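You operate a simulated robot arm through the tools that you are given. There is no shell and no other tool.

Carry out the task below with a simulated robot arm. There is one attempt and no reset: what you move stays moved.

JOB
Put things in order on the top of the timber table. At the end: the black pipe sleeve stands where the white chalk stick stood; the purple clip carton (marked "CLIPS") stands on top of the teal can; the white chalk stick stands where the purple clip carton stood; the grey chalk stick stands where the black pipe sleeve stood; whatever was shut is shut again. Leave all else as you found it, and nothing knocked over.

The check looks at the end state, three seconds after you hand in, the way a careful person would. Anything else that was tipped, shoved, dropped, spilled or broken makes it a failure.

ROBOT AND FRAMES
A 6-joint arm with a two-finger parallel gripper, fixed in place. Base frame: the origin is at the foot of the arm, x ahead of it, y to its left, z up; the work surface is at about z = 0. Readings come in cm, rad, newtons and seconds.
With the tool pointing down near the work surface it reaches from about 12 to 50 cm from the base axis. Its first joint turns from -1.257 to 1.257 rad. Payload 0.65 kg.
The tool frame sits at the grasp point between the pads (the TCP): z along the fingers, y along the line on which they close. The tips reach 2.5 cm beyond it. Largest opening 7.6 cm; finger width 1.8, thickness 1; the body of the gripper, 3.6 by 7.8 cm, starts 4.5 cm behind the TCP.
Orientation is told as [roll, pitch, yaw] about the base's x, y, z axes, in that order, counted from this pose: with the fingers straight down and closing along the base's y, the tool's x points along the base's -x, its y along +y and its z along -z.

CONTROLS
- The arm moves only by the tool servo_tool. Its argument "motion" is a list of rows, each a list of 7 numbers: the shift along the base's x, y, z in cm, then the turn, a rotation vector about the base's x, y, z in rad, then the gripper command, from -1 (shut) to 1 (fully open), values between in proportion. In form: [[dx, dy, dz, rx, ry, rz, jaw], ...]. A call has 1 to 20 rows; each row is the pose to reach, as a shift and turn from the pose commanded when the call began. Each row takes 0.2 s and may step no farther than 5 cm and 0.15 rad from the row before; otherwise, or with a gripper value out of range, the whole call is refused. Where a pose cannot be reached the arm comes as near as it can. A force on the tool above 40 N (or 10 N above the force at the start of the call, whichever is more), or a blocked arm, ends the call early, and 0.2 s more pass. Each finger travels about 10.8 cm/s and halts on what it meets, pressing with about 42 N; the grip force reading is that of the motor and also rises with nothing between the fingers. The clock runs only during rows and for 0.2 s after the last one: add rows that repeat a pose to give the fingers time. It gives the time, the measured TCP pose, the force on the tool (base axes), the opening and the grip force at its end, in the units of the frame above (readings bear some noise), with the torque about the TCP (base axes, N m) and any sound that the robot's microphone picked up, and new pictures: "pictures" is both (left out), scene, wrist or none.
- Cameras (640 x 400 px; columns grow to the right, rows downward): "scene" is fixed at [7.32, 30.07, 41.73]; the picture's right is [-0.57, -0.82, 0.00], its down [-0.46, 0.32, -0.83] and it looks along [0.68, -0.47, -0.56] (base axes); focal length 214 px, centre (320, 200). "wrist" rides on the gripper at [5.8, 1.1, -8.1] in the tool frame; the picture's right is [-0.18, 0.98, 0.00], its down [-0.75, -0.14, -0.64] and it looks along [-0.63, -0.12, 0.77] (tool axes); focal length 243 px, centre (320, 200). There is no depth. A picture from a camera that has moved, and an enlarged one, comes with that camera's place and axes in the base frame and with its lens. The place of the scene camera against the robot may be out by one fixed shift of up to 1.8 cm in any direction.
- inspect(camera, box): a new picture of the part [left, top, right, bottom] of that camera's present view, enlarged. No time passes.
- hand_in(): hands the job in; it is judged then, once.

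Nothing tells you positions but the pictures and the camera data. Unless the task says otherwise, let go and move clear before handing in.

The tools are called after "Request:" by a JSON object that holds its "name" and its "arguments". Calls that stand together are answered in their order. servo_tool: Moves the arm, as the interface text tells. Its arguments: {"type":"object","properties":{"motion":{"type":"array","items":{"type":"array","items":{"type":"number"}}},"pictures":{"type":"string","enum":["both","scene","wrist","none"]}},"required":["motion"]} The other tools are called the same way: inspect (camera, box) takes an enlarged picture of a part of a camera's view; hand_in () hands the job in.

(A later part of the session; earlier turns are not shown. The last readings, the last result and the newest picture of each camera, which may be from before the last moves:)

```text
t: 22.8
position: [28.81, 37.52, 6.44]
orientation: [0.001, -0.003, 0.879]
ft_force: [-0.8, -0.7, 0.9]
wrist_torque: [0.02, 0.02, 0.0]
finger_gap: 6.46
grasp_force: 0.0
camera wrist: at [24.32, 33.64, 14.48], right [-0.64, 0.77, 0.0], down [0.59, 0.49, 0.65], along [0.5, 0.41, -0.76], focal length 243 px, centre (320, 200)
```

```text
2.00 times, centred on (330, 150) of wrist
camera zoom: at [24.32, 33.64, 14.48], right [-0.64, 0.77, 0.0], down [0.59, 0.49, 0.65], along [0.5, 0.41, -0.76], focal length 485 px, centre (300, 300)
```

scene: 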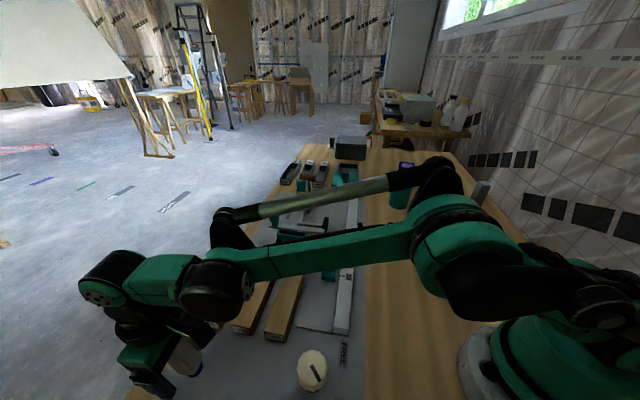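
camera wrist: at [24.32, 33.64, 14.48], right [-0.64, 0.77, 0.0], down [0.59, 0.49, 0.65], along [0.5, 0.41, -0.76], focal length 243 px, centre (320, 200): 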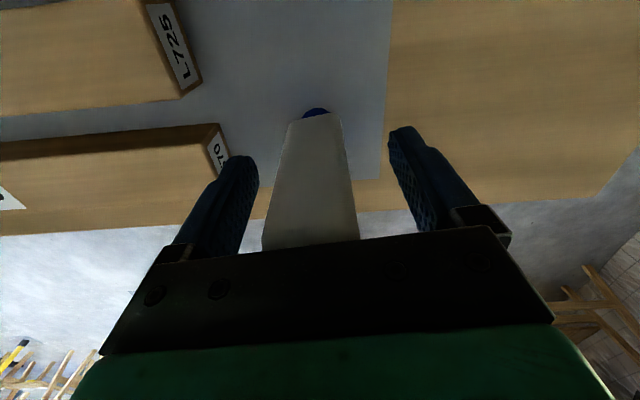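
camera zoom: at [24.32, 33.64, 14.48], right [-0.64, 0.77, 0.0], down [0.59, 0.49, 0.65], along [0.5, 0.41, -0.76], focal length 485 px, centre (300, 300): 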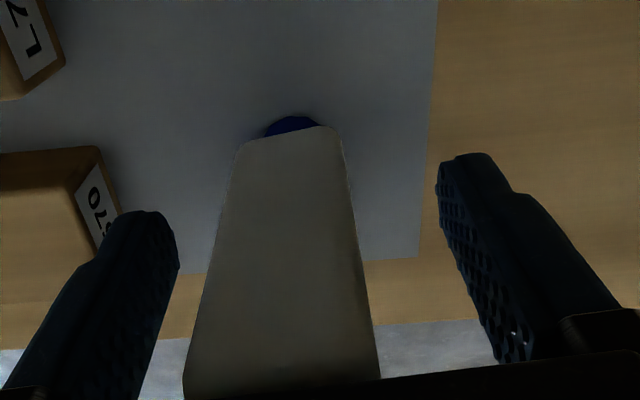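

The stick sits between the pads, with its foot centre at about (29.0,37.4). Closing now.

Request:
{"name": "servo_tool", "arguments": {"motion": [[0.1, 0, 0, 0, 0, 0, 0.3], [0.1, 0, 0, 0, 0, 0, -0.1], [0.1, 0, 0, 0, 0, 0, -0.5], [0.1, 0, 0, 0, 0, 0, -0.7], [0.1, 0, 0, 0, 0, 0, -0.7]], "pictures": "wrist"}}

```text
t: 24.0
position: [29.08, 37.5, 6.35]
orientation: [0.0, -0.002, 0.878]
ft_force: [0.2, -0.5, 0.4]
wrist_torque: [0.0, -0.02, -0.04]
finger_gap: 2.74
grasp_force: 42.2
camera wrist: at [24.43, 33.62, 14.49], right [-0.64, 0.77, 0.0], down [0.59, 0.49, 0.65], along [0.5, 0.41, -0.76], focal length 243 px, centre (320, 200)
```

wrist: 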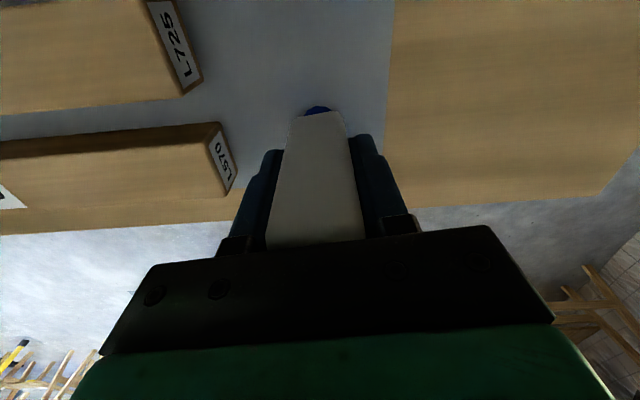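

Gripped at 2.74 cm. I'll lift a little first to make sure it comes free.

Request:
{"name": "servo_tool", "arguments": {"motion": [[0, 0, 0.4, 0, 0, 0, -0.7], [0, 0, 1, 0, 0, 0, -0.7], [0, 0, 1, 0, 0, 0, -0.7]], "pictures": "both"}}

```text
t: 24.8
position: [28.91, 37.53, 7.51]
orientation: [0.001, -0.004, 0.877]
ft_force: [-0.9, 0.2, -0.3]
wrist_torque: [0.03, 0.01, -0.01]
finger_gap: 2.75
grasp_force: 42.2
camera wrist: at [24.45, 33.62, 15.49], right [-0.64, 0.77, 0.0], down [0.59, 0.49, 0.65], along [0.5, 0.41, -0.76], focal length 243 px, centre (320, 200)
```

scene: 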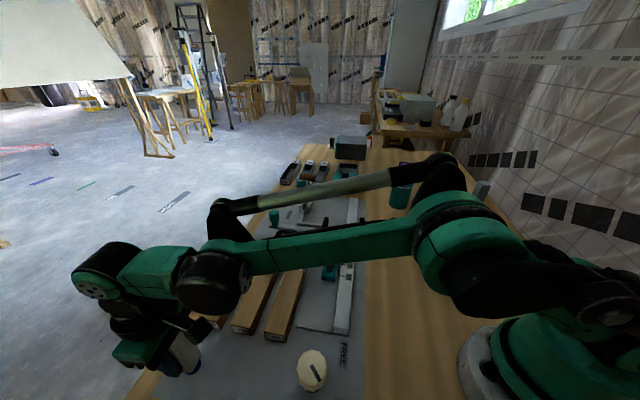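
wrist: 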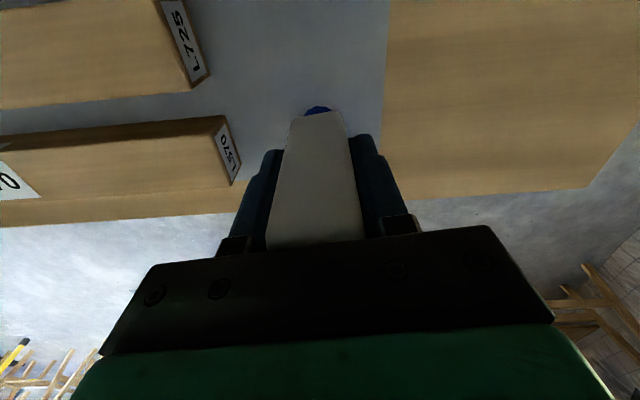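

The stick is free. I'll raise it, draw it inward and carry it high across to a point short of the carton's old place.

Request:
{"name": "servo_tool", "arguments": {"motion": [[-0.5, -0.6, 3, 0, 0, 0, -0.7], [-1.5, -2, 6.5, 0, 0, 0, -0.7], [-3.5, -4.5, 10, 0, 0, 0, -0.7], [-5.5, -7.5, 13, 0, 0, 0, -0.7], [-6.5, -10.5, 16, 0, 0, 0, -0.7], [-4.9, -14.95, 16, 0, 0, -0.144, -0.7], [-3.3, -19.4, 16, 0, 0, -0.288, -0.7], [-1.7, -23.85, 16, 0, 0, -0.432, -0.7], [-0.1, -28.3, 16, 0, 0, -0.576, -0.7], [1.5, -32.75, 16, 0, 0, -0.72, -0.7], [3, -37.2, 16, 0, 0, -0.864, -0.7], [2.4, -41.65, 16, 0, 0, -1.008, -0.7], [1.7, -46.1, 16, 0, 0, -1.152, -0.7], [1, -50.55, 16, 0, 0, -1.296, -0.7], [0.3, -55, 16, 0, 0, -1.44, -0.7], [-0.4, -59.45, 16, 0, 0, -1.584, -0.7], [-1, -63.9, 16, 0, 0, -1.73, -0.7], [-1, -63.9, 16, 0, 0, -1.73, -0.7]], "pictures": "both"}}

```text
t: 28.6
position: [27.87, -26.61, 23.49]
orientation: [0.0, -0.005, -0.853]
ft_force: [-0.1, -0.3, -1.3]
wrist_torque: [-0.02, -0.01, -0.01]
finger_gap: 2.71
grasp_force: 41.8
camera wrist: at [24.94, -21.49, 31.51], right [0.86, 0.51, 0.0], down [0.39, -0.66, 0.65], along [0.33, -0.56, -0.76], focal length 243 px, centre (320, 200)
```

scene: 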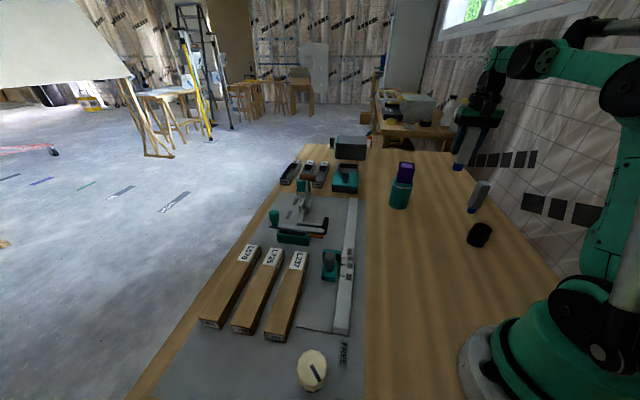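
wrist: 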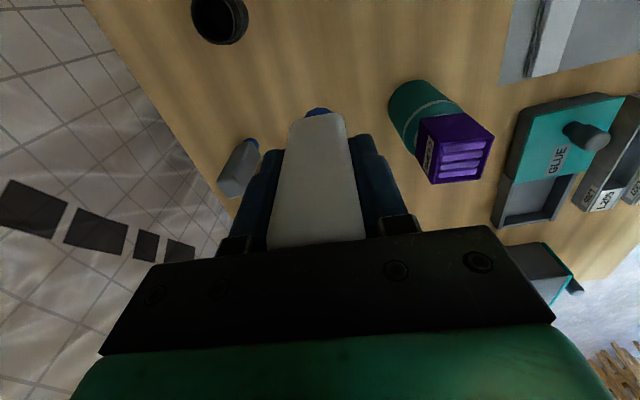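

Nothing was disturbed on the way. I'll move over the carton's old spot (29.0,-30.35) and lower the stick to about 1 cm above the table.

Request:
{"name": "servo_tool", "arguments": {"motion": [[0.5, -1.9, -1, 0, 0, 0, -0.7], [1.07, -3.77, -2.5, 0, 0, 0, -0.7], [1.07, -3.77, -6, 0, 0, 0, -0.7], [1.07, -3.77, -9.5, 0, 0, 0, -0.7], [1.07, -3.77, -12.5, 0, 0, 0, -0.7], [1.07, -3.77, -15, 0, 0, 0, -0.7], [1.07, -3.77, -16, 0, 0, 0, -0.7], [1.07, -3.77, -16, 0, 0, 0, -0.7]], "pictures": "both"}}

Request:
{"name": "inspect", "arguments": {"camera": "scene", "box": [410, 150, 510, 250]}}

Request:
{"name": "inspect", "arguments": {"camera": "wrist", "box": [240, 50, 420, 200]}}

```text
t: 30.4
position: [29.03, -30.07, 7.49]
orientation: [0.001, -0.002, -0.852]
ft_force: [0.6, 0.3, -0.5]
wrist_torque: [0.04, -0.02, 0.01]
finger_gap: 2.73
grasp_force: 42.0
camera wrist: at [26.12, -25.04, 15.44], right [0.86, 0.51, 0.0], down [0.39, -0.66, 0.65], along [0.33, -0.56, -0.76], focal length 243 px, centre (320, 200)
```

scene: 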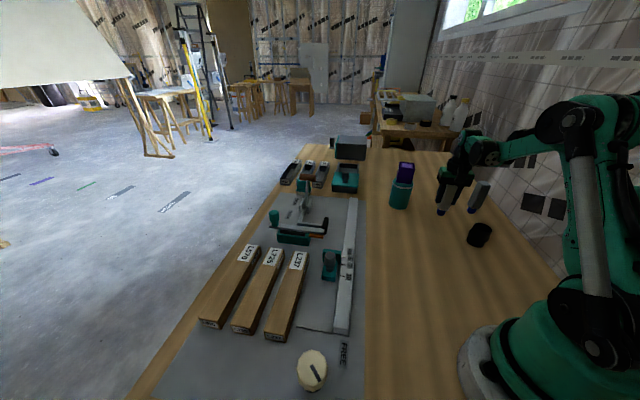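
wrist: 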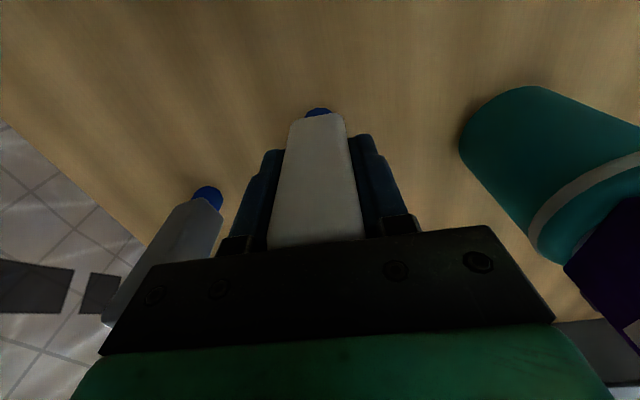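

```text
4.00 times, centred on (460, 200) of scene
camera zoom: at [7.32, 30.07, 41.73], right [-0.57, -0.82, 0.0], down [-0.46, 0.32, -0.83], along [0.68, -0.47, -0.56], focal length 858 px, centre (-240, 200)
```

zoom: 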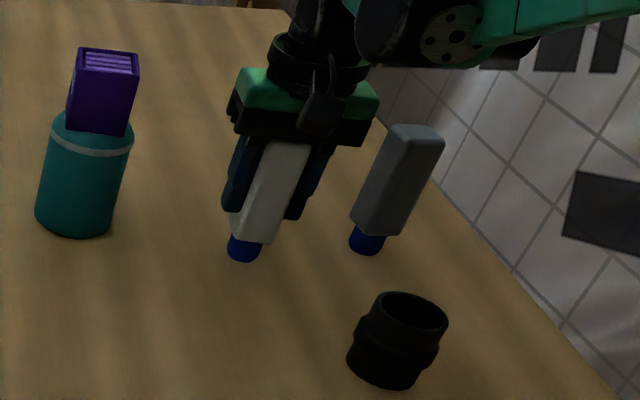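

```text
2.67 times, centred on (330, 125) of wrist
camera zoom: at [26.12, -25.04, 15.44], right [0.86, 0.51, 0.0], down [0.39, -0.66, 0.65], along [0.33, -0.56, -0.76], focal length 647 px, centre (293, 400)
```

zoom: 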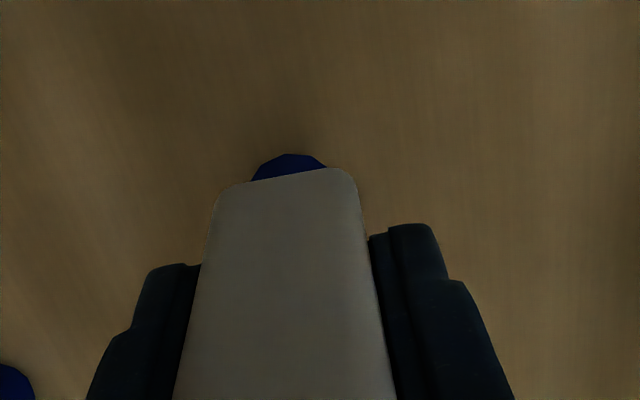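

The stick's foot is about 0.95 cm above the table. I'll correct by (-0.08,-0.2) and lower gently.

Request:
{"name": "servo_tool", "arguments": {"motion": [[-0.08, -0.2, -0.3, 0, 0, 0, -0.7], [-0.08, -0.2, -0.6, 0, 0, 0, -0.7], [-0.08, -0.2, -0.8, 0, 0, 0, -0.7], [-0.08, -0.2, -0.8, 0, 0, 0, -0.7]], "pictures": "none"}}

```text
t: 31.4
position: [29.08, -30.36, 6.58]
orientation: [0.0, -0.004, -0.852]
ft_force: [0.5, -0.4, -0.6]
wrist_torque: [0.0, 0.0, 0.0]
finger_gap: 2.73
grasp_force: 41.9
```

Request:
{"name": "servo_tool", "arguments": {"motion": [[0, 0, -0.08, 0, 0, 0, -0.7], [0, 0, -0.08, 0, 0, 0, -0.7]], "pictures": "none"}}

```text
t: 32.0
position: [28.87, -30.36, 6.58]
orientation: [0.001, -0.002, -0.852]
ft_force: [0.8, -0.2, -0.8]
wrist_torque: [0.01, 0.0, 0.01]
finger_gap: 2.75
grasp_force: 42.2
```

Request:
{"name": "servo_tool", "arguments": {"motion": [[0, 0, -0.08, 0, 0, 0, -0.7], [0, 0, -0.08, 0, 0, 0, -0.7]], "pictures": "none"}}

Request:
{"name": "inspect", "arguments": {"camera": "scene", "box": [430, 190, 470, 230]}}

```text
t: 32.6
position: [29.0, -30.3, 6.52]
orientation: [0.001, -0.004, -0.852]
ft_force: [0.3, 0.4, -1.2]
wrist_torque: [-0.02, 0.0, -0.02]
finger_gap: 2.75
grasp_force: 42.0
```

```text
10.00 times, centred on (450, 210) of scene
camera zoom: at [7.32, 30.07, 41.73], right [-0.57, -0.82, 0.0], down [-0.46, 0.32, -0.83], along [0.68, -0.47, -0.56], focal length 2145 px, centre (-980, 100)
```

zoom: 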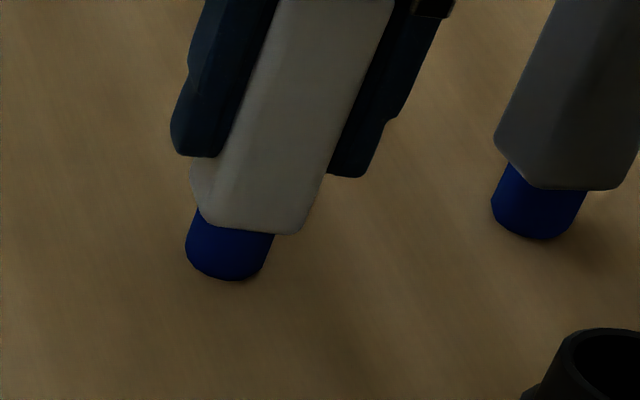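

The foot is nearly down, and the views suggest the stick sits about 0.2 cm outward of the TCP. I'll correct for that and keep lowering in tiny steps.

Request:
{"name": "servo_tool", "arguments": {"motion": [[-0.1, 0.17, 0, 0, 0, 0, -0.7], [-0.1, 0.17, -0.08, 0, 0, 0, -0.7], [-0.1, 0.17, -0.08, 0, 0, 0, -0.7]], "pictures": "none"}}

```text
t: 33.4
position: [28.86, -30.29, 6.35]
orientation: [0.002, -0.003, -0.852]
ft_force: [-1.0, 1.6, 12.3]
wrist_torque: [0.07, 0.07, -0.02]
finger_gap: 2.71
grasp_force: 41.9
```

Contact. I'll relieve the pressure slightly and open the jaw gently.

Request:
{"name": "servo_tool", "arguments": {"motion": [[0, 0, 0.06, 0, 0, 0, -0.7], [0, 0, 0.06, 0, 0, 0, -0.25], [0, 0, 0.06, 0, 0, 0, -0.15], [0, 0, 0.06, 0, 0, 0, 0.1], [0, 0, 0.06, 0, 0, 0, 0.4], [0, 0, 0.06, 0, 0, 0, 0.4]], "pictures": "both"}}

Request:
{"name": "inspect", "arguments": {"camera": "wrist", "box": [220, 50, 440, 250]}}

Request:
{"name": "inspect", "arguments": {"camera": "scene", "box": [410, 150, 510, 250]}}

```text
t: 34.8
position: [29.0, -30.26, 6.42]
orientation: [0.0, -0.003, -0.853]
ft_force: [-0.2, -0.3, 0.7]
wrist_torque: [0.04, 0.0, 0.02]
finger_gap: 5.32
grasp_force: 0.0
camera wrist: at [25.91, -25.14, 14.5], right [0.86, 0.51, 0.0], down [0.39, -0.66, 0.65], along [0.33, -0.56, -0.76], focal length 243 px, centre (320, 200)
```

scene: 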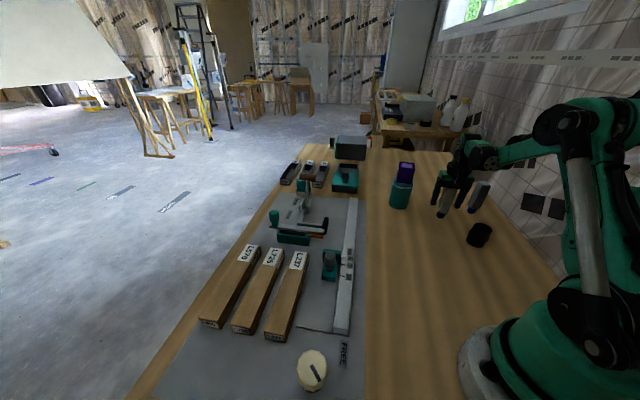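
wrist: 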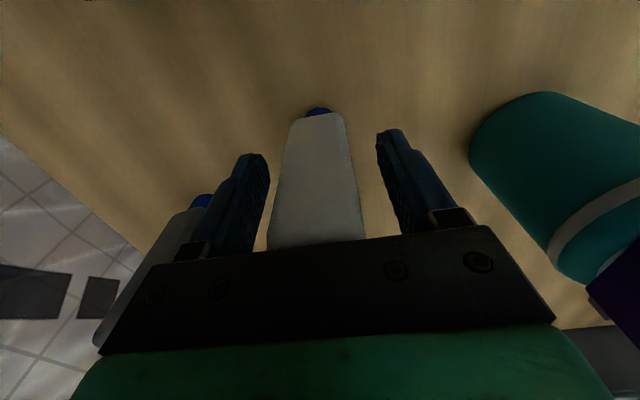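

```text
2.00 times, centred on (330, 150) of wrist
camera zoom: at [25.91, -25.14, 14.5], right [0.86, 0.51, 0.0], down [0.39, -0.66, 0.65], along [0.33, -0.56, -0.76], focal length 485 px, centre (300, 300)
```

zoom: 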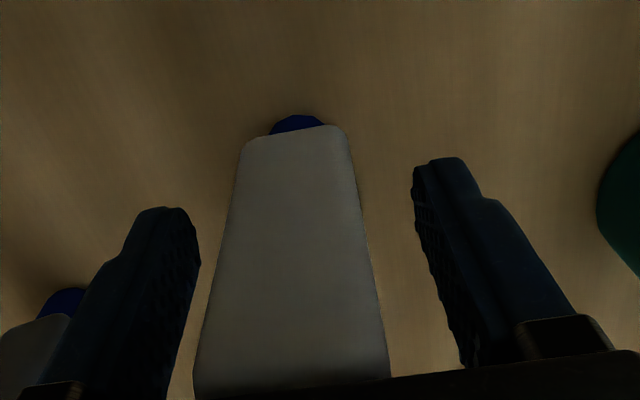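

```text
4.00 times, centred on (460, 200) of scene
camera zoom: at [7.32, 30.07, 41.73], right [-0.57, -0.82, 0.0], down [-0.46, 0.32, -0.83], along [0.68, -0.47, -0.56], focal length 858 px, centre (-240, 200)
```

zoom: 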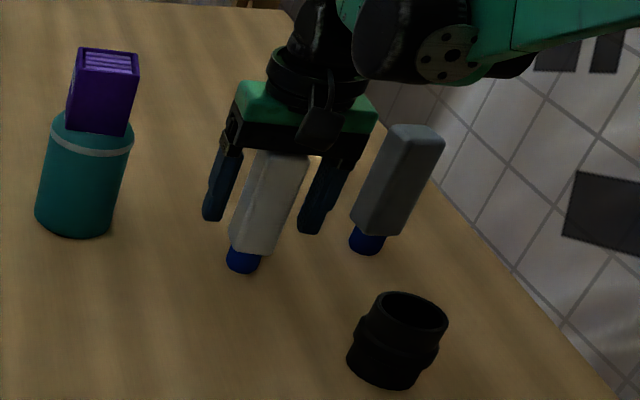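

The white stick stands on its own in the carton's old place. I'll rise straight up, then go look at the sleeve.

Request:
{"name": "servo_tool", "arguments": {"motion": [[0, 0, 1.5, 0, 0, 0, 0.4], [0, 0, 4, 0, 0, 0, 0.4], [0, 0, 8, 0, 0, 0, 0.5], [0, 0, 12, 0, 0, 0, 0.7], [-1.5, 1, 14, 0, 0, 0, 1], [-4, 3, 14, 0, 0, 0, 1], [-6.5, 5.5, 14, 0, 0, 0, 1], [-9, 8, 14, 0, 0, 0, 1], [-9, 8, 14, 0, 0, 0, 1]], "pictures": "both"}}

Request:
{"name": "inspect", "arguments": {"camera": "wrist", "box": [180, 0, 440, 220]}}

```text
t: 36.8
position: [19.85, -22.18, 20.51]
orientation: [0.0, -0.005, -0.851]
ft_force: [-0.2, -0.4, 0.2]
wrist_torque: [-0.04, 0.02, 0.04]
finger_gap: 7.61
grasp_force: 0.0
camera wrist: at [16.86, -17.12, 28.58], right [0.86, 0.51, 0.0], down [0.39, -0.66, 0.65], along [0.33, -0.56, -0.76], focal length 243 px, centre (320, 200)
```

scene: 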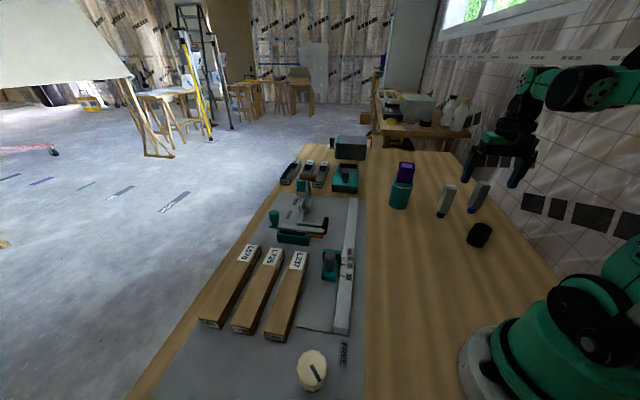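
wrist: 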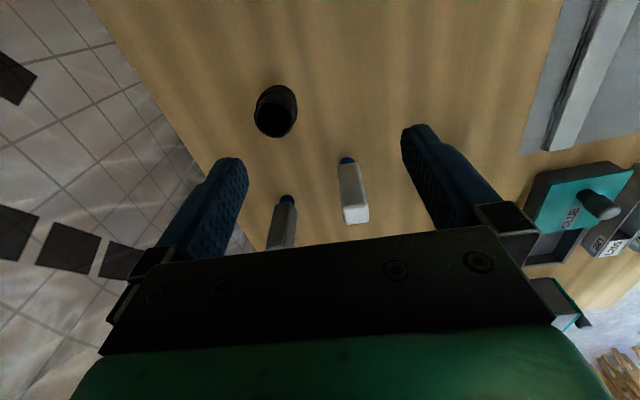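

```text
1.82 times, centred on (310, 110) of wrist
camera zoom: at [16.86, -17.12, 28.58], right [0.86, 0.51, 0.0], down [0.39, -0.66, 0.65], along [0.33, -0.56, -0.76], focal length 441 px, centre (338, 364)
```

zoom: 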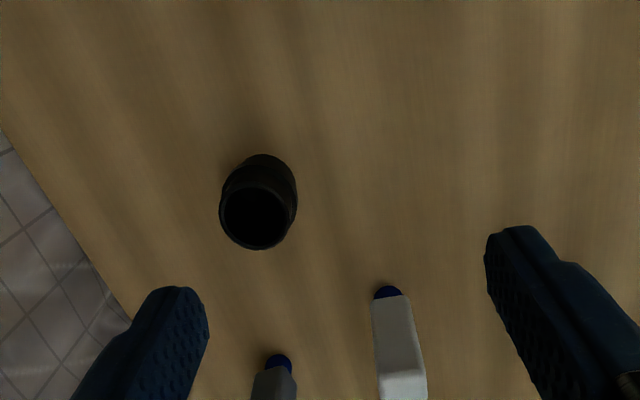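

The white stick is in place, and the sleeve is near (17.7,-27.4) and about 5.2 cm tall. I'll move above the sleeve for a close look.

Request:
{"name": "servo_tool", "arguments": {"motion": [[-0.7, -1.7, -2, 0, 0, 0, 1], [-1.4, -3.4, -4, 0, 0, 0, 1], [-2.15, -5.1, -6, 0, 0, 0, 1], [-2.15, -5.1, -8, 0, 0, 0, 1], [-2.15, -5.1, -8, 0, 0, 0, 1]], "pictures": "both"}}

Request:
{"name": "inspect", "arguments": {"camera": "wrist", "box": [240, 20, 420, 180]}}

Request:
{"name": "inspect", "arguments": {"camera": "scene", "box": [430, 170, 520, 260]}}

```text
t: 38.0
position: [17.7, -27.34, 12.5]
orientation: [0.0, -0.004, -0.852]
ft_force: [0.1, 0.3, 0.2]
wrist_torque: [-0.02, 0.0, 0.01]
finger_gap: 7.59
grasp_force: 0.1
camera wrist: at [14.77, -22.28, 20.47], right [0.86, 0.51, 0.0], down [0.39, -0.66, 0.65], along [0.33, -0.56, -0.76], focal length 243 px, centre (320, 200)
```

scene: 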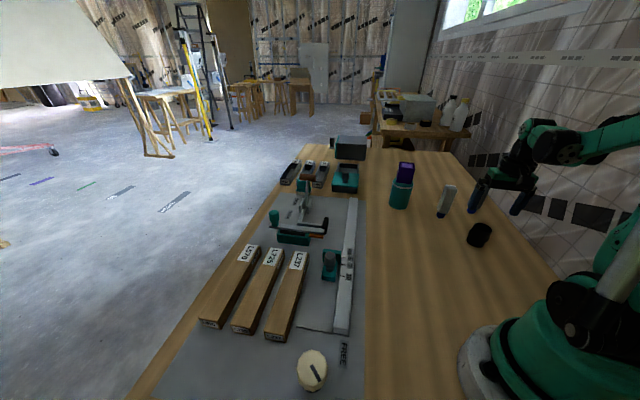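
wrist: 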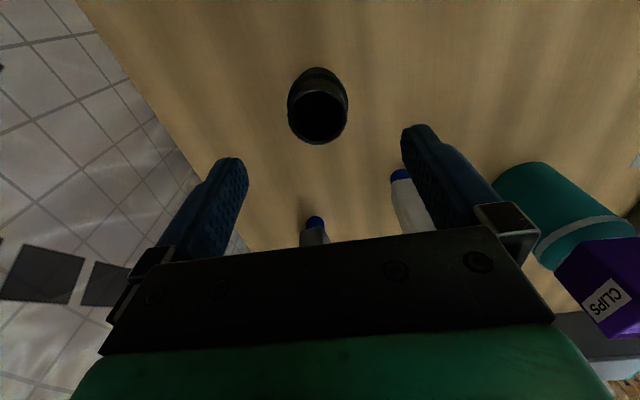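

```text
2.50 times, centred on (330, 100) of wrist
camera zoom: at [14.77, -22.28, 20.47], right [0.86, 0.51, 0.0], down [0.39, -0.66, 0.65], along [0.33, -0.56, -0.76], focal length 606 px, centre (295, 450)
```

zoom: 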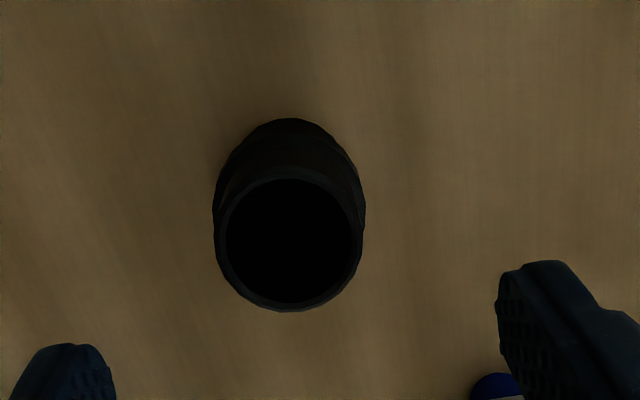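

```text
4.44 times, centred on (475, 215) of scene
camera zoom: at [7.32, 30.07, 41.73], right [-0.57, -0.82, 0.0], down [-0.46, 0.32, -0.83], along [0.68, -0.47, -0.56], focal length 953 px, centre (-369, 133)
```

zoom: 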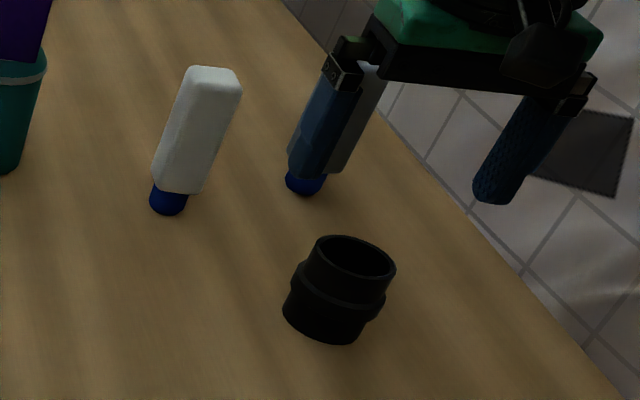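

The white stick is upright at about (29.1,-30.4), and the sleeve centre is at (17.72,-27.5) with a radius of about 2. I'll descend around the sleeve.

Request:
{"name": "servo_tool", "arguments": {"motion": [[-0.04, -0.13, -2, 0, 0, 0, 1], [-0.04, -0.13, -4.5, 0, 0, 0, 1], [-0.04, -0.13, -6.5, 0, 0, 0, 1], [-0.04, -0.13, -8, 0, 0, 0, 1], [-0.04, -0.13, -9.2, 0, 0, 0, 1], [-0.04, -0.13, -9.2, 0, 0, 0, 1]], "pictures": "both"}}

Request:
{"name": "inspect", "arguments": {"camera": "wrist", "box": [220, 50, 440, 250]}}

```text
t: 39.4
position: [17.68, -27.47, 3.19]
orientation: [-0.002, -0.004, -0.852]
ft_force: [-0.1, 0.0, 0.2]
wrist_torque: [0.02, -0.01, 0.01]
finger_gap: 7.6
grasp_force: 0.0
camera wrist: at [14.69, -22.37, 11.25], right [0.86, 0.51, 0.0], down [0.39, -0.66, 0.65], along [0.33, -0.56, -0.76], focal length 243 px, centre (320, 200)
```

scene: 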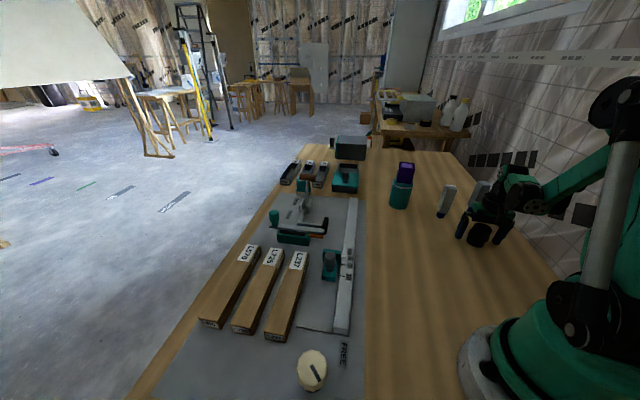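
wrist: 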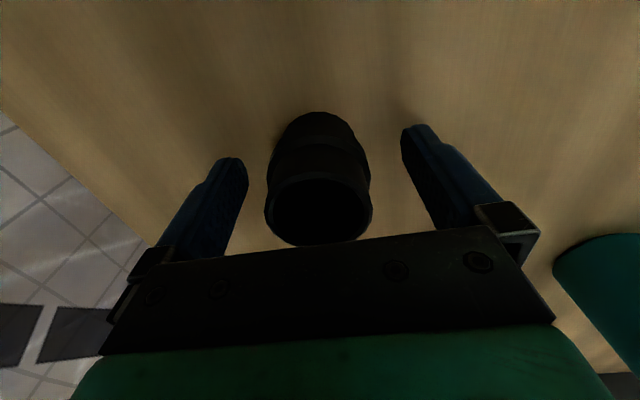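

```text
2.00 times, centred on (330, 150) of wrist
camera zoom: at [14.69, -22.37, 11.25], right [0.86, 0.51, 0.0], down [0.39, -0.66, 0.65], along [0.33, -0.56, -0.76], focal length 485 px, centre (300, 300)
```

zoom: 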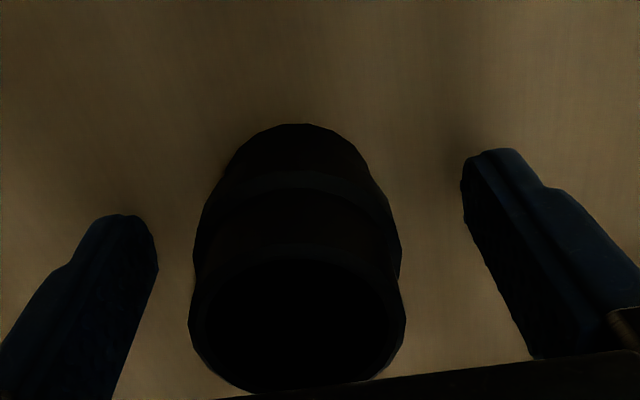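

The sleeve is centred between the fingers. Closing now.

Request:
{"name": "servo_tool", "arguments": {"motion": [[0.03, -0.08, 0, 0, 0, 0, 0.4], [0.03, -0.08, 0, 0, 0, 0, 0], [0.03, -0.08, 0, 0, 0, 0, -0.4], [0.03, -0.08, 0, 0, 0, 0, -0.4], [0.03, -0.08, 0, 0, 0, 0, -0.4]], "pictures": "wrist"}}

Request:
{"name": "inspect", "arguments": {"camera": "wrist", "box": [220, 50, 440, 250]}}

```text
t: 40.6
position: [17.65, -27.5, 3.29]
orientation: [0.0, -0.003, -0.853]
ft_force: [0.0, -0.6, 0.6]
wrist_torque: [-0.01, 0.0, 0.02]
finger_gap: 4.22
grasp_force: 41.9
camera wrist: at [14.72, -22.43, 11.27], right [0.86, 0.51, 0.0], down [0.39, -0.66, 0.65], along [0.33, -0.56, -0.76], focal length 243 px, centre (320, 200)
```

wrist: 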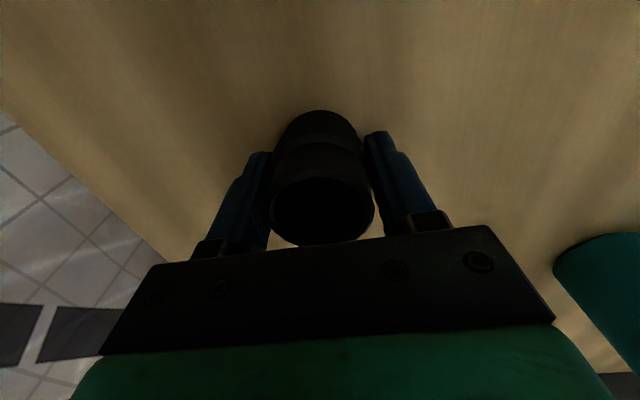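

```text
2.00 times, centred on (330, 150) of wrist
camera zoom: at [14.72, -22.43, 11.27], right [0.86, 0.51, 0.0], down [0.39, -0.66, 0.65], along [0.33, -0.56, -0.76], focal length 485 px, centre (300, 300)
```

zoom: 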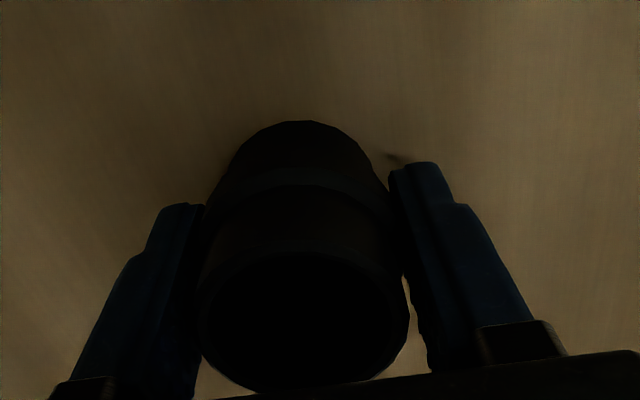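

The sleeve is gripped at 4.22 cm. I'll lift it and carry it high over the middle to the left side.

Request:
{"name": "servo_tool", "arguments": {"motion": [[0, 0, 1.5, 0, 0, 0, -0.4], [0, 0, 5, 0, 0, 0, -0.4], [0, 0, 9, 0, 0, 0, -0.4], [0, 0, 13, 0, 0, 0, -0.4], [1, 1.5, 17, 0, 0, 0, -0.4], [3.5, 4.5, 18.5, 0, 0, 0.1, -0.4], [6, 8, 18.5, 0, 0, 0.24, -0.4], [8, 12, 18.5, 0, 0, 0.38, -0.4], [9.8, 16.2, 18.5, 0, 0, 0.52, -0.4], [11.2, 20.5, 18.5, 0, 0, 0.66, -0.4], [12.2, 25, 18.5, 0, 0, 0.8, -0.4], [12.4, 29.6, 18.5, 0, 0, 0.94, -0.4], [12.1, 34.2, 18.5, 0, 0, 1.08, -0.4], [11.2, 38.8, 18.5, 0, 0, 1.22, -0.4], [10, 43.2, 18.5, 0, 0, 1.36, -0.4], [8.6, 47.6, 18.5, 0, 0, 1.5, -0.4], [7.4, 52, 18.5, 0, 0, 1.64, -0.4], [6.3, 56.3, 18.5, 0, 0, 1.75, -0.4], [6.3, 56.3, 18.5, 0, 0, 1.75, -0.4]], "pictures": "both"}}

Request:
{"name": "inspect", "arguments": {"camera": "wrist", "box": [220, 50, 440, 250]}}

```text
t: 44.6
position: [24.03, 28.8, 21.92]
orientation: [-0.001, -0.005, 0.901]
ft_force: [-0.2, -0.7, 0.0]
wrist_torque: [0.0, 0.02, 0.0]
finger_gap: 4.26
grasp_force: 41.9
camera wrist: at [19.54, 24.86, 29.82], right [-0.66, 0.76, 0.0], down [0.58, 0.5, 0.65], along [0.49, 0.42, -0.76], focal length 243 px, centre (320, 200)
```

scene: 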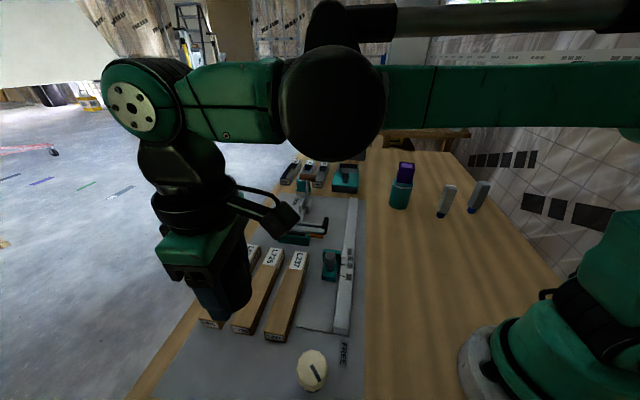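
wrist: 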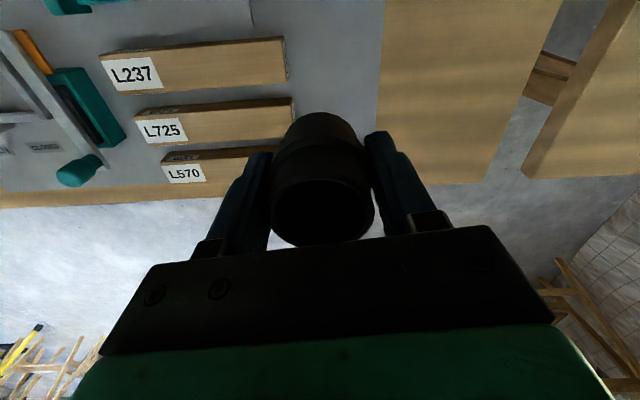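

```text
2.00 times, centred on (330, 150) of wrist
camera zoom: at [19.54, 24.86, 29.82], right [-0.66, 0.76, 0.0], down [0.58, 0.5, 0.65], along [0.49, 0.42, -0.76], focal length 485 px, centre (300, 300)
```

zoom: 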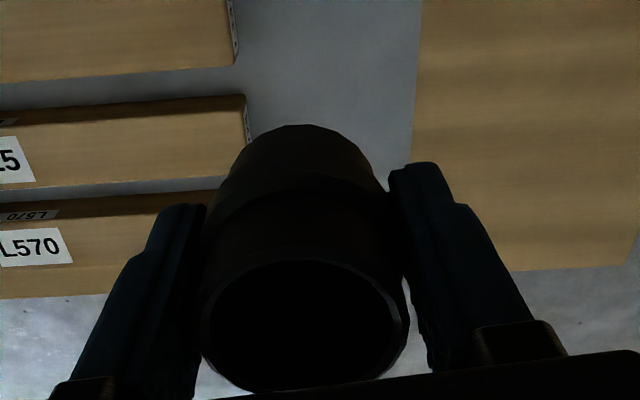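

The sleeve is carried upright. I'll move over the white stick's old place, (29.15,37.5), and come down to about 1.5 cm above the mat.

Request:
{"name": "servo_tool", "arguments": {"motion": [[1.5, 2.5, -2, 0, 0, 0, -0.4], [3, 5, -5, 0, 0, 0, -0.4], [4.2, 7.2, -8.5, 0, 0, 0, -0.4], [5.11, 8.74, -12, 0, 0, 0, -0.4], [5.11, 8.74, -15, 0, 0, 0, -0.4], [5.11, 8.74, -17, 0, 0, 0, -0.4], [5.11, 8.74, -17, 0, 0, 0, -0.4]], "pictures": "both"}}

Request:
{"name": "inspect", "arguments": {"camera": "wrist", "box": [120, 0, 440, 250]}}

```text
t: 46.2
position: [29.21, 37.47, 4.74]
orientation: [-0.001, -0.004, 0.899]
ft_force: [0.3, 0.0, -0.6]
wrist_torque: [-0.05, 0.0, 0.0]
finger_gap: 4.25
grasp_force: 41.6
camera wrist: at [24.72, 33.55, 12.8], right [-0.65, 0.76, 0.0], down [0.58, 0.5, 0.65], along [0.49, 0.42, -0.76], focal length 243 px, centre (320, 200)
```

scene: 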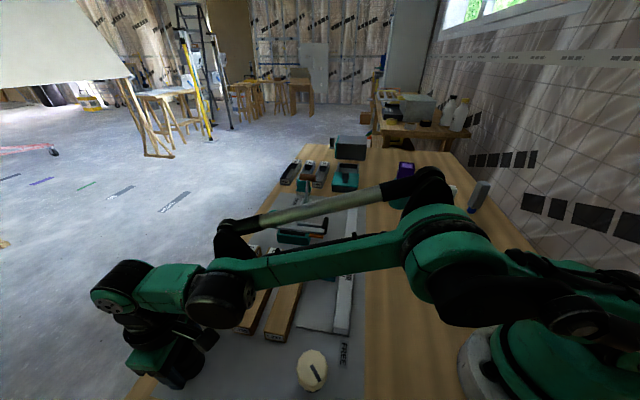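
wrist: 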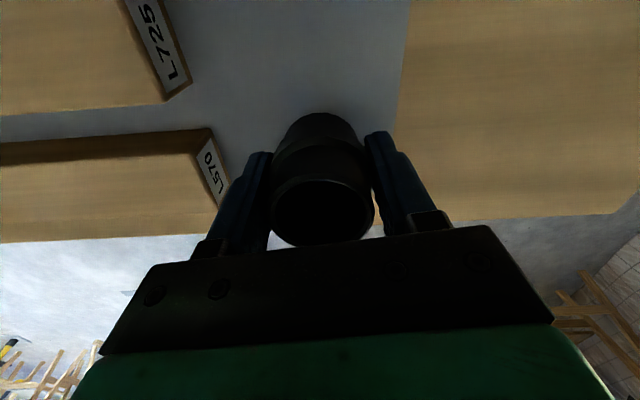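

```text
1.60 times, centred on (280, 125) of wrist
camera zoom: at [24.72, 33.55, 12.8], right [-0.65, 0.76, 0.0], down [0.58, 0.5, 0.65], along [0.49, 0.42, -0.76], focal length 388 px, centre (384, 320)
```

zoom: 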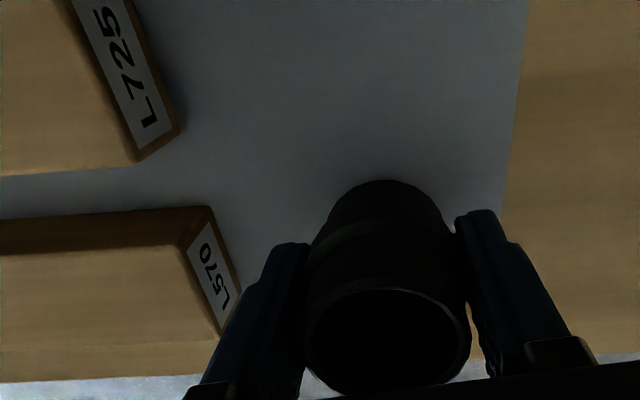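

The sleeve hangs above the right spot with clear margins to the block. I'll lower it toward the mat.

Request:
{"name": "servo_tool", "arguments": {"motion": [[-0.05, 0.05, -0.4, 0, 0, 0, -0.4], [-0.05, 0.05, -0.8, 0, 0, 0, -0.4], [-0.05, 0.05, -1.2, 0, 0, 0, -0.4], [-0.05, 0.05, -1.4, 0, 0, 0, -0.4], [-0.05, 0.05, -1.4, 0, 0, 0, -0.4]], "pictures": "none"}}

```text
t: 47.4
position: [29.16, 37.62, 3.36]
orientation: [0.0, -0.004, 0.9]
ft_force: [0.2, 0.3, -0.2]
wrist_torque: [-0.01, 0.0, -0.01]
finger_gap: 4.24
grasp_force: 42.4
```

Request:
{"name": "servo_tool", "arguments": {"motion": [[0, 0, -0.08, 0, 0, 0, -0.4], [0, 0, -0.08, 0, 0, 0, -0.4]], "pictures": "none"}}

```text
t: 48.0
position: [29.2, 37.56, 3.25]
orientation: [-0.001, -0.004, 0.898]
ft_force: [-0.4, -0.3, -1.0]
wrist_torque: [-0.05, 0.02, 0.0]
finger_gap: 4.23
grasp_force: 41.7
```

Request:
{"name": "servo_tool", "arguments": {"motion": [[0, 0, -0.07, 0, 0, 0, -0.4], [0, 0, -0.07, 0, 0, 0, -0.4]], "pictures": "none"}}

```text
t: 48.6
position: [29.03, 37.48, 3.14]
orientation: [-0.001, -0.004, 0.899]
ft_force: [-0.4, 0.9, 1.7]
wrist_torque: [-0.03, 0.03, 0.03]
finger_gap: 4.22
grasp_force: 41.7
```

Request:
{"name": "servo_tool", "arguments": {"motion": [[0, 0, -0.06, 0, 0, 0, -0.4], [0, 0, -0.06, 0, 0, 0, -0.4]], "pictures": "wrist"}}

```text
t: 49.2
position: [29.16, 37.65, 3.25]
orientation: [0.001, -0.002, 0.897]
ft_force: [-0.8, 0.1, 15.9]
wrist_torque: [-0.04, -0.03, 0.01]
finger_gap: 4.23
grasp_force: 42.2
camera wrist: at [24.64, 33.61, 11.2], right [-0.65, 0.76, 0.0], down [0.58, 0.5, 0.65], along [0.49, 0.42, -0.76], focal length 243 px, centre (320, 200)
```

wrist: 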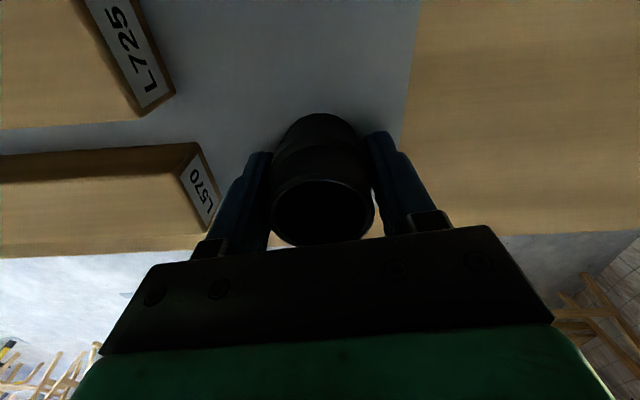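

The sleeve is firmly on the mat. I'll relieve the pressure and open the jaw only a little, to stay clear of the block.

Request:
{"name": "servo_tool", "arguments": {"motion": [[0, 0, 0.06, 0, 0, 0, -0.4], [0, 0, 0.06, 0, 0, 0, 0.13], [0, 0, 0.06, 0, 0, 0, 0.25], [0, 0, 0.06, 0, 0, 0, 0.45], [0, 0, 0.06, 0, 0, 0, 0.45]], "pictures": "wrist"}}

Request:
{"name": "inspect", "arguments": {"camera": "wrist", "box": [180, 40, 440, 250]}}

```text
t: 50.4
position: [29.09, 37.55, 3.23]
orientation: [-0.001, -0.004, 0.9]
ft_force: [0.0, 0.7, 0.6]
wrist_torque: [0.0, 0.0, 0.01]
finger_gap: 5.51
grasp_force: 0.0
camera wrist: at [24.66, 33.59, 11.22], right [-0.65, 0.76, 0.0], down [0.58, 0.5, 0.65], along [0.49, 0.42, -0.76], focal length 243 px, centre (320, 200)
```

wrist: 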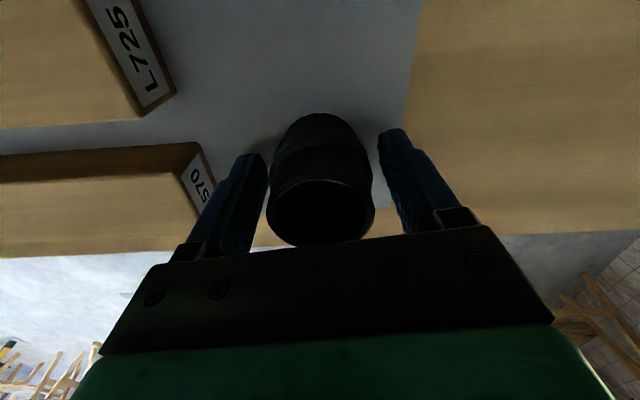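

```text
1.90 times, centred on (310, 145) of wrist
camera zoom: at [24.66, 33.59, 11.22], right [-0.65, 0.76, 0.0], down [0.58, 0.5, 0.65], along [0.49, 0.42, -0.76], focal length 462 px, centre (339, 305)
```

zoom: 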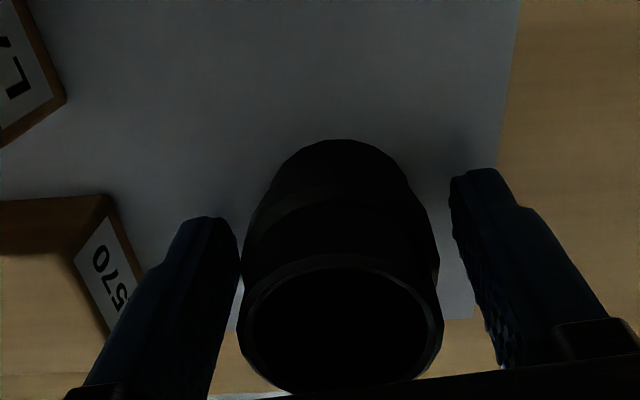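

The sleeve stands free. I'll rise straight up and then draw back inward.

Request:
{"name": "servo_tool", "arguments": {"motion": [[0, 0, 1.5, 0, 0, 0, 0.45], [0, 0, 4, 0, 0, 0, 0.45], [0, 0, 7, 0, 0, 0, 0.45], [0, 0, 10, 0, 0, 0, 0.5], [-1.7, -2.7, 13, 0, 0, 0, 0.8], [-3.4, -5.5, 16, 0, 0, 0, 1], [-5.1, -8.7, 18.5, 0, 0, 0, 1], [-5.1, -8.7, 18.5, 0, 0, 0, 1]], "pictures": "both"}}

Request:
{"name": "inspect", "arguments": {"camera": "wrist", "box": [200, 40, 440, 230]}}

```text
t: 52.2
position: [23.81, 28.8, 21.77]
orientation: [-0.001, -0.004, 0.899]
ft_force: [0.2, 0.1, 0.1]
wrist_torque: [0.01, -0.03, -0.03]
finger_gap: 7.59
grasp_force: 0.0
camera wrist: at [19.45, 24.87, 29.76], right [-0.65, 0.76, 0.0], down [0.58, 0.5, 0.65], along [0.49, 0.42, -0.76], focal length 243 px, centre (320, 200)
```

scene: 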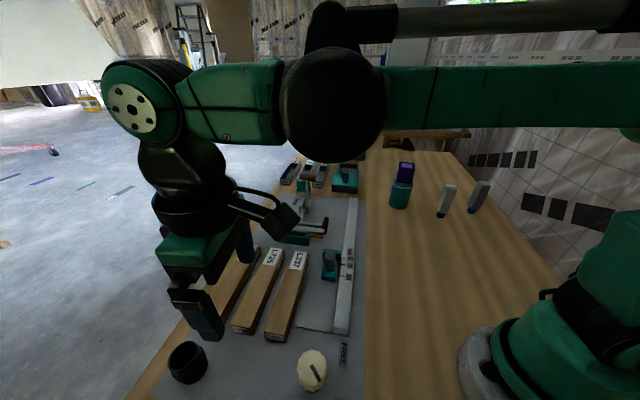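
wrist: 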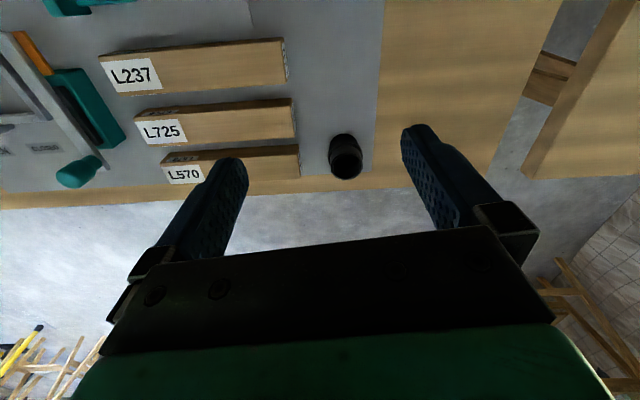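

```text
2.11 times, centred on (320, 135) of wrist
camera zoom: at [19.45, 24.87, 29.76], right [-0.65, 0.76, 0.0], down [0.58, 0.5, 0.65], along [0.49, 0.42, -0.76], focal length 511 px, centre (320, 337)
```

zoom: 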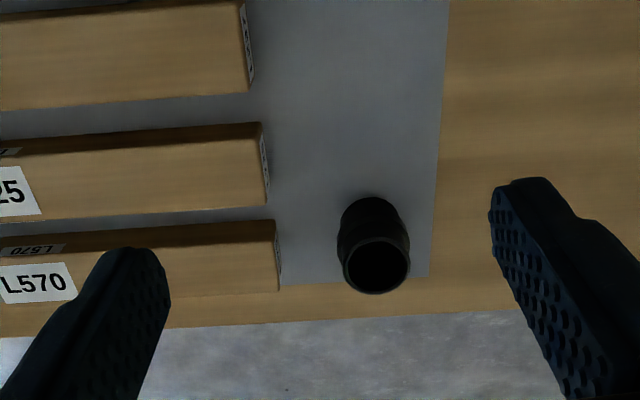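

The sleeve stands upright at the left. I'll enlarge the scene view to compare its base with where the white stick's foot was in the first picture (about column 196, row 371).

Request:
{"name": "inspect", "arguments": {"camera": "scene", "box": [120, 290, 380, 400]}}

```text
2.46 times, centred on (250, 345) of scene
camera zoom: at [7.32, 30.07, 41.73], right [-0.57, -0.82, 0.0], down [-0.46, 0.32, -0.83], along [0.68, -0.47, -0.56], focal length 528 px, centre (492, -157)
```

zoom: 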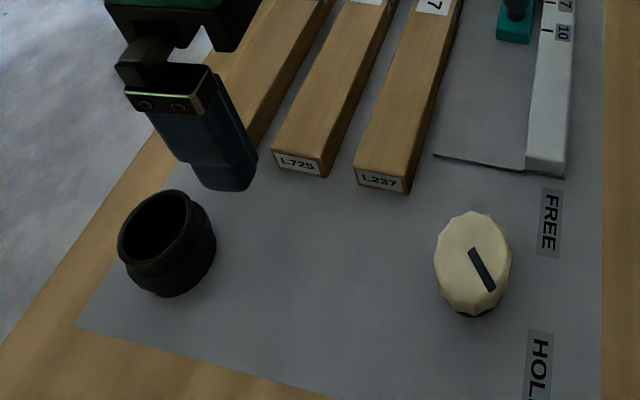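

In the same zoom, the sleeve base matches the white stick's former foot position to within about 0.3 cm. Next I swing over to the right for the grey stick.

Request:
{"name": "servo_tool", "arguments": {"motion": [[1.2, -4.3, 0, 0, 0, -0.11, 1], [2.6, -8.7, 0, 0, 0, -0.25, 1], [3.9, -13.1, 0, 0, 0, -0.39, 1], [4.9, -17.5, 0, 0, 0, -0.53, 1], [5.6, -22, 0, 0, 0, -0.67, 1], [6, -26.6, 0, 0, 0, -0.81, 1], [5.8, -31.2, 0, 0, 0, -0.95, 1], [5.2, -35.7, 0, 0, 0, -1.09, 1], [4.2, -40.1, 0, 0, 0, -1.23, 1], [2.8, -44.4, 0, 0, 0, -1.37, 1], [1.2, -48.6, 0, 0, 0, -1.51, 1], [-0.5, -52.6, 0, 0, 0, -1.65, 1], [-2.2, -56.5, 0, 0, 0, -1.79, 1], [-3.9, -60, 0, 0, 0, -1.85, 1], [-3.9, -60, 0, 0, 0, -1.85, 1]], "pictures": "both"}}

Request:
{"name": "inspect", "arguments": {"camera": "wrist", "box": [220, 60, 440, 240]}}

Request:
{"name": "inspect", "arguments": {"camera": "scene", "box": [360, 150, 520, 270]}}

Request:
{"name": "inspect", "arguments": {"camera": "scene", "box": [120, 290, 380, 400]}}

```text
t: 55.4
position: [20.11, -31.21, 21.7]
orientation: [0.001, -0.002, -0.954]
ft_force: [-0.3, 0.2, -0.2]
wrist_torque: [0.0, 0.02, 0.0]
finger_gap: 7.59
grasp_force: 0.0
camera wrist: at [17.68, -25.88, 29.67], right [0.91, 0.42, 0.0], down [0.32, -0.69, 0.65], along [0.27, -0.59, -0.76], focal length 243 px, centre (320, 200)
```

scene: 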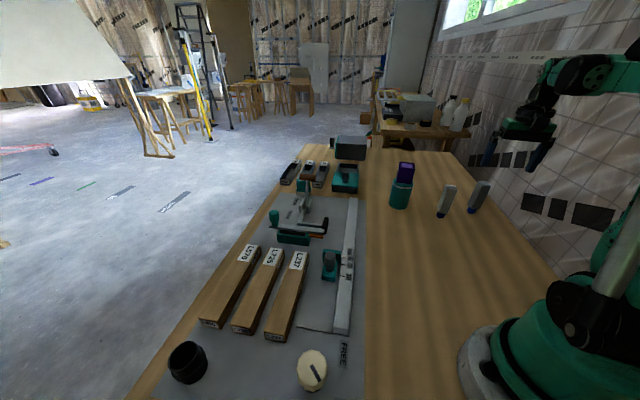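
wrist: 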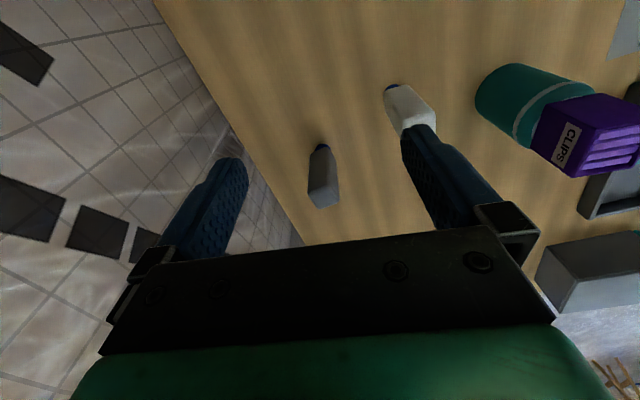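

```text
2.22 times, centred on (330, 150) of wrist
camera zoom: at [17.68, -25.88, 29.67], right [0.91, 0.42, 0.0], down [0.32, -0.69, 0.65], along [0.27, -0.59, -0.76], focal length 539 px, centre (298, 311)
```

zoom: 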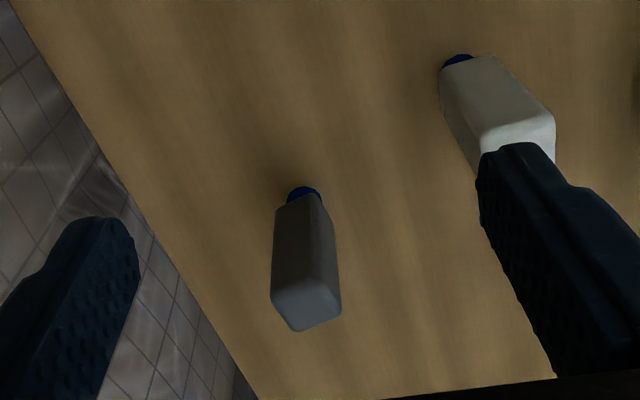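

```text
3.33 times, centred on (440, 210) of scene
camera zoom: at [7.32, 30.07, 41.73], right [-0.57, -0.82, 0.0], down [-0.46, 0.32, -0.83], along [0.68, -0.47, -0.56], focal length 715 px, centre (-80, 167)
```

zoom: 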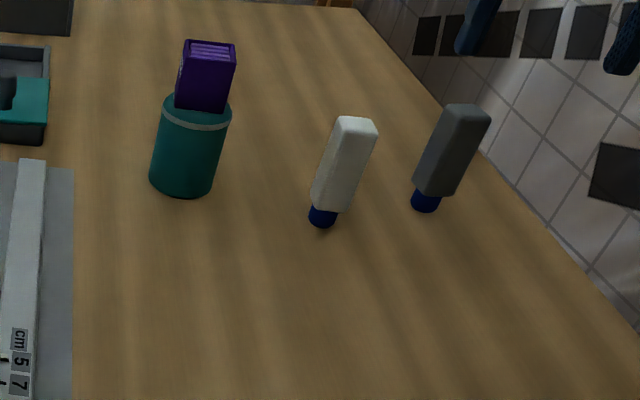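

```text
2.46 times, centred on (250, 345) of scene
camera zoom: at [7.32, 30.07, 41.73], right [-0.57, -0.82, 0.0], down [-0.46, 0.32, -0.83], along [0.68, -0.47, -0.56], focal length 528 px, centre (492, -157)
```

zoom: 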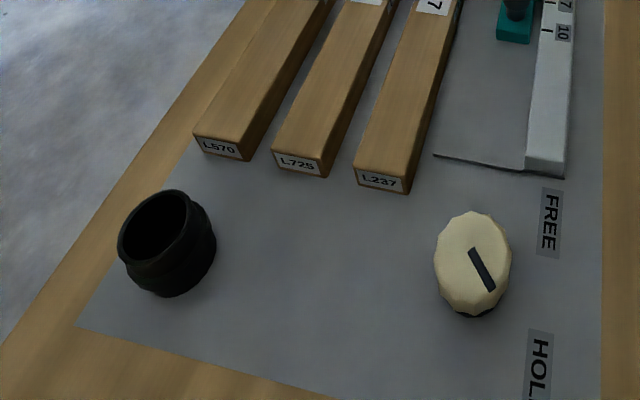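

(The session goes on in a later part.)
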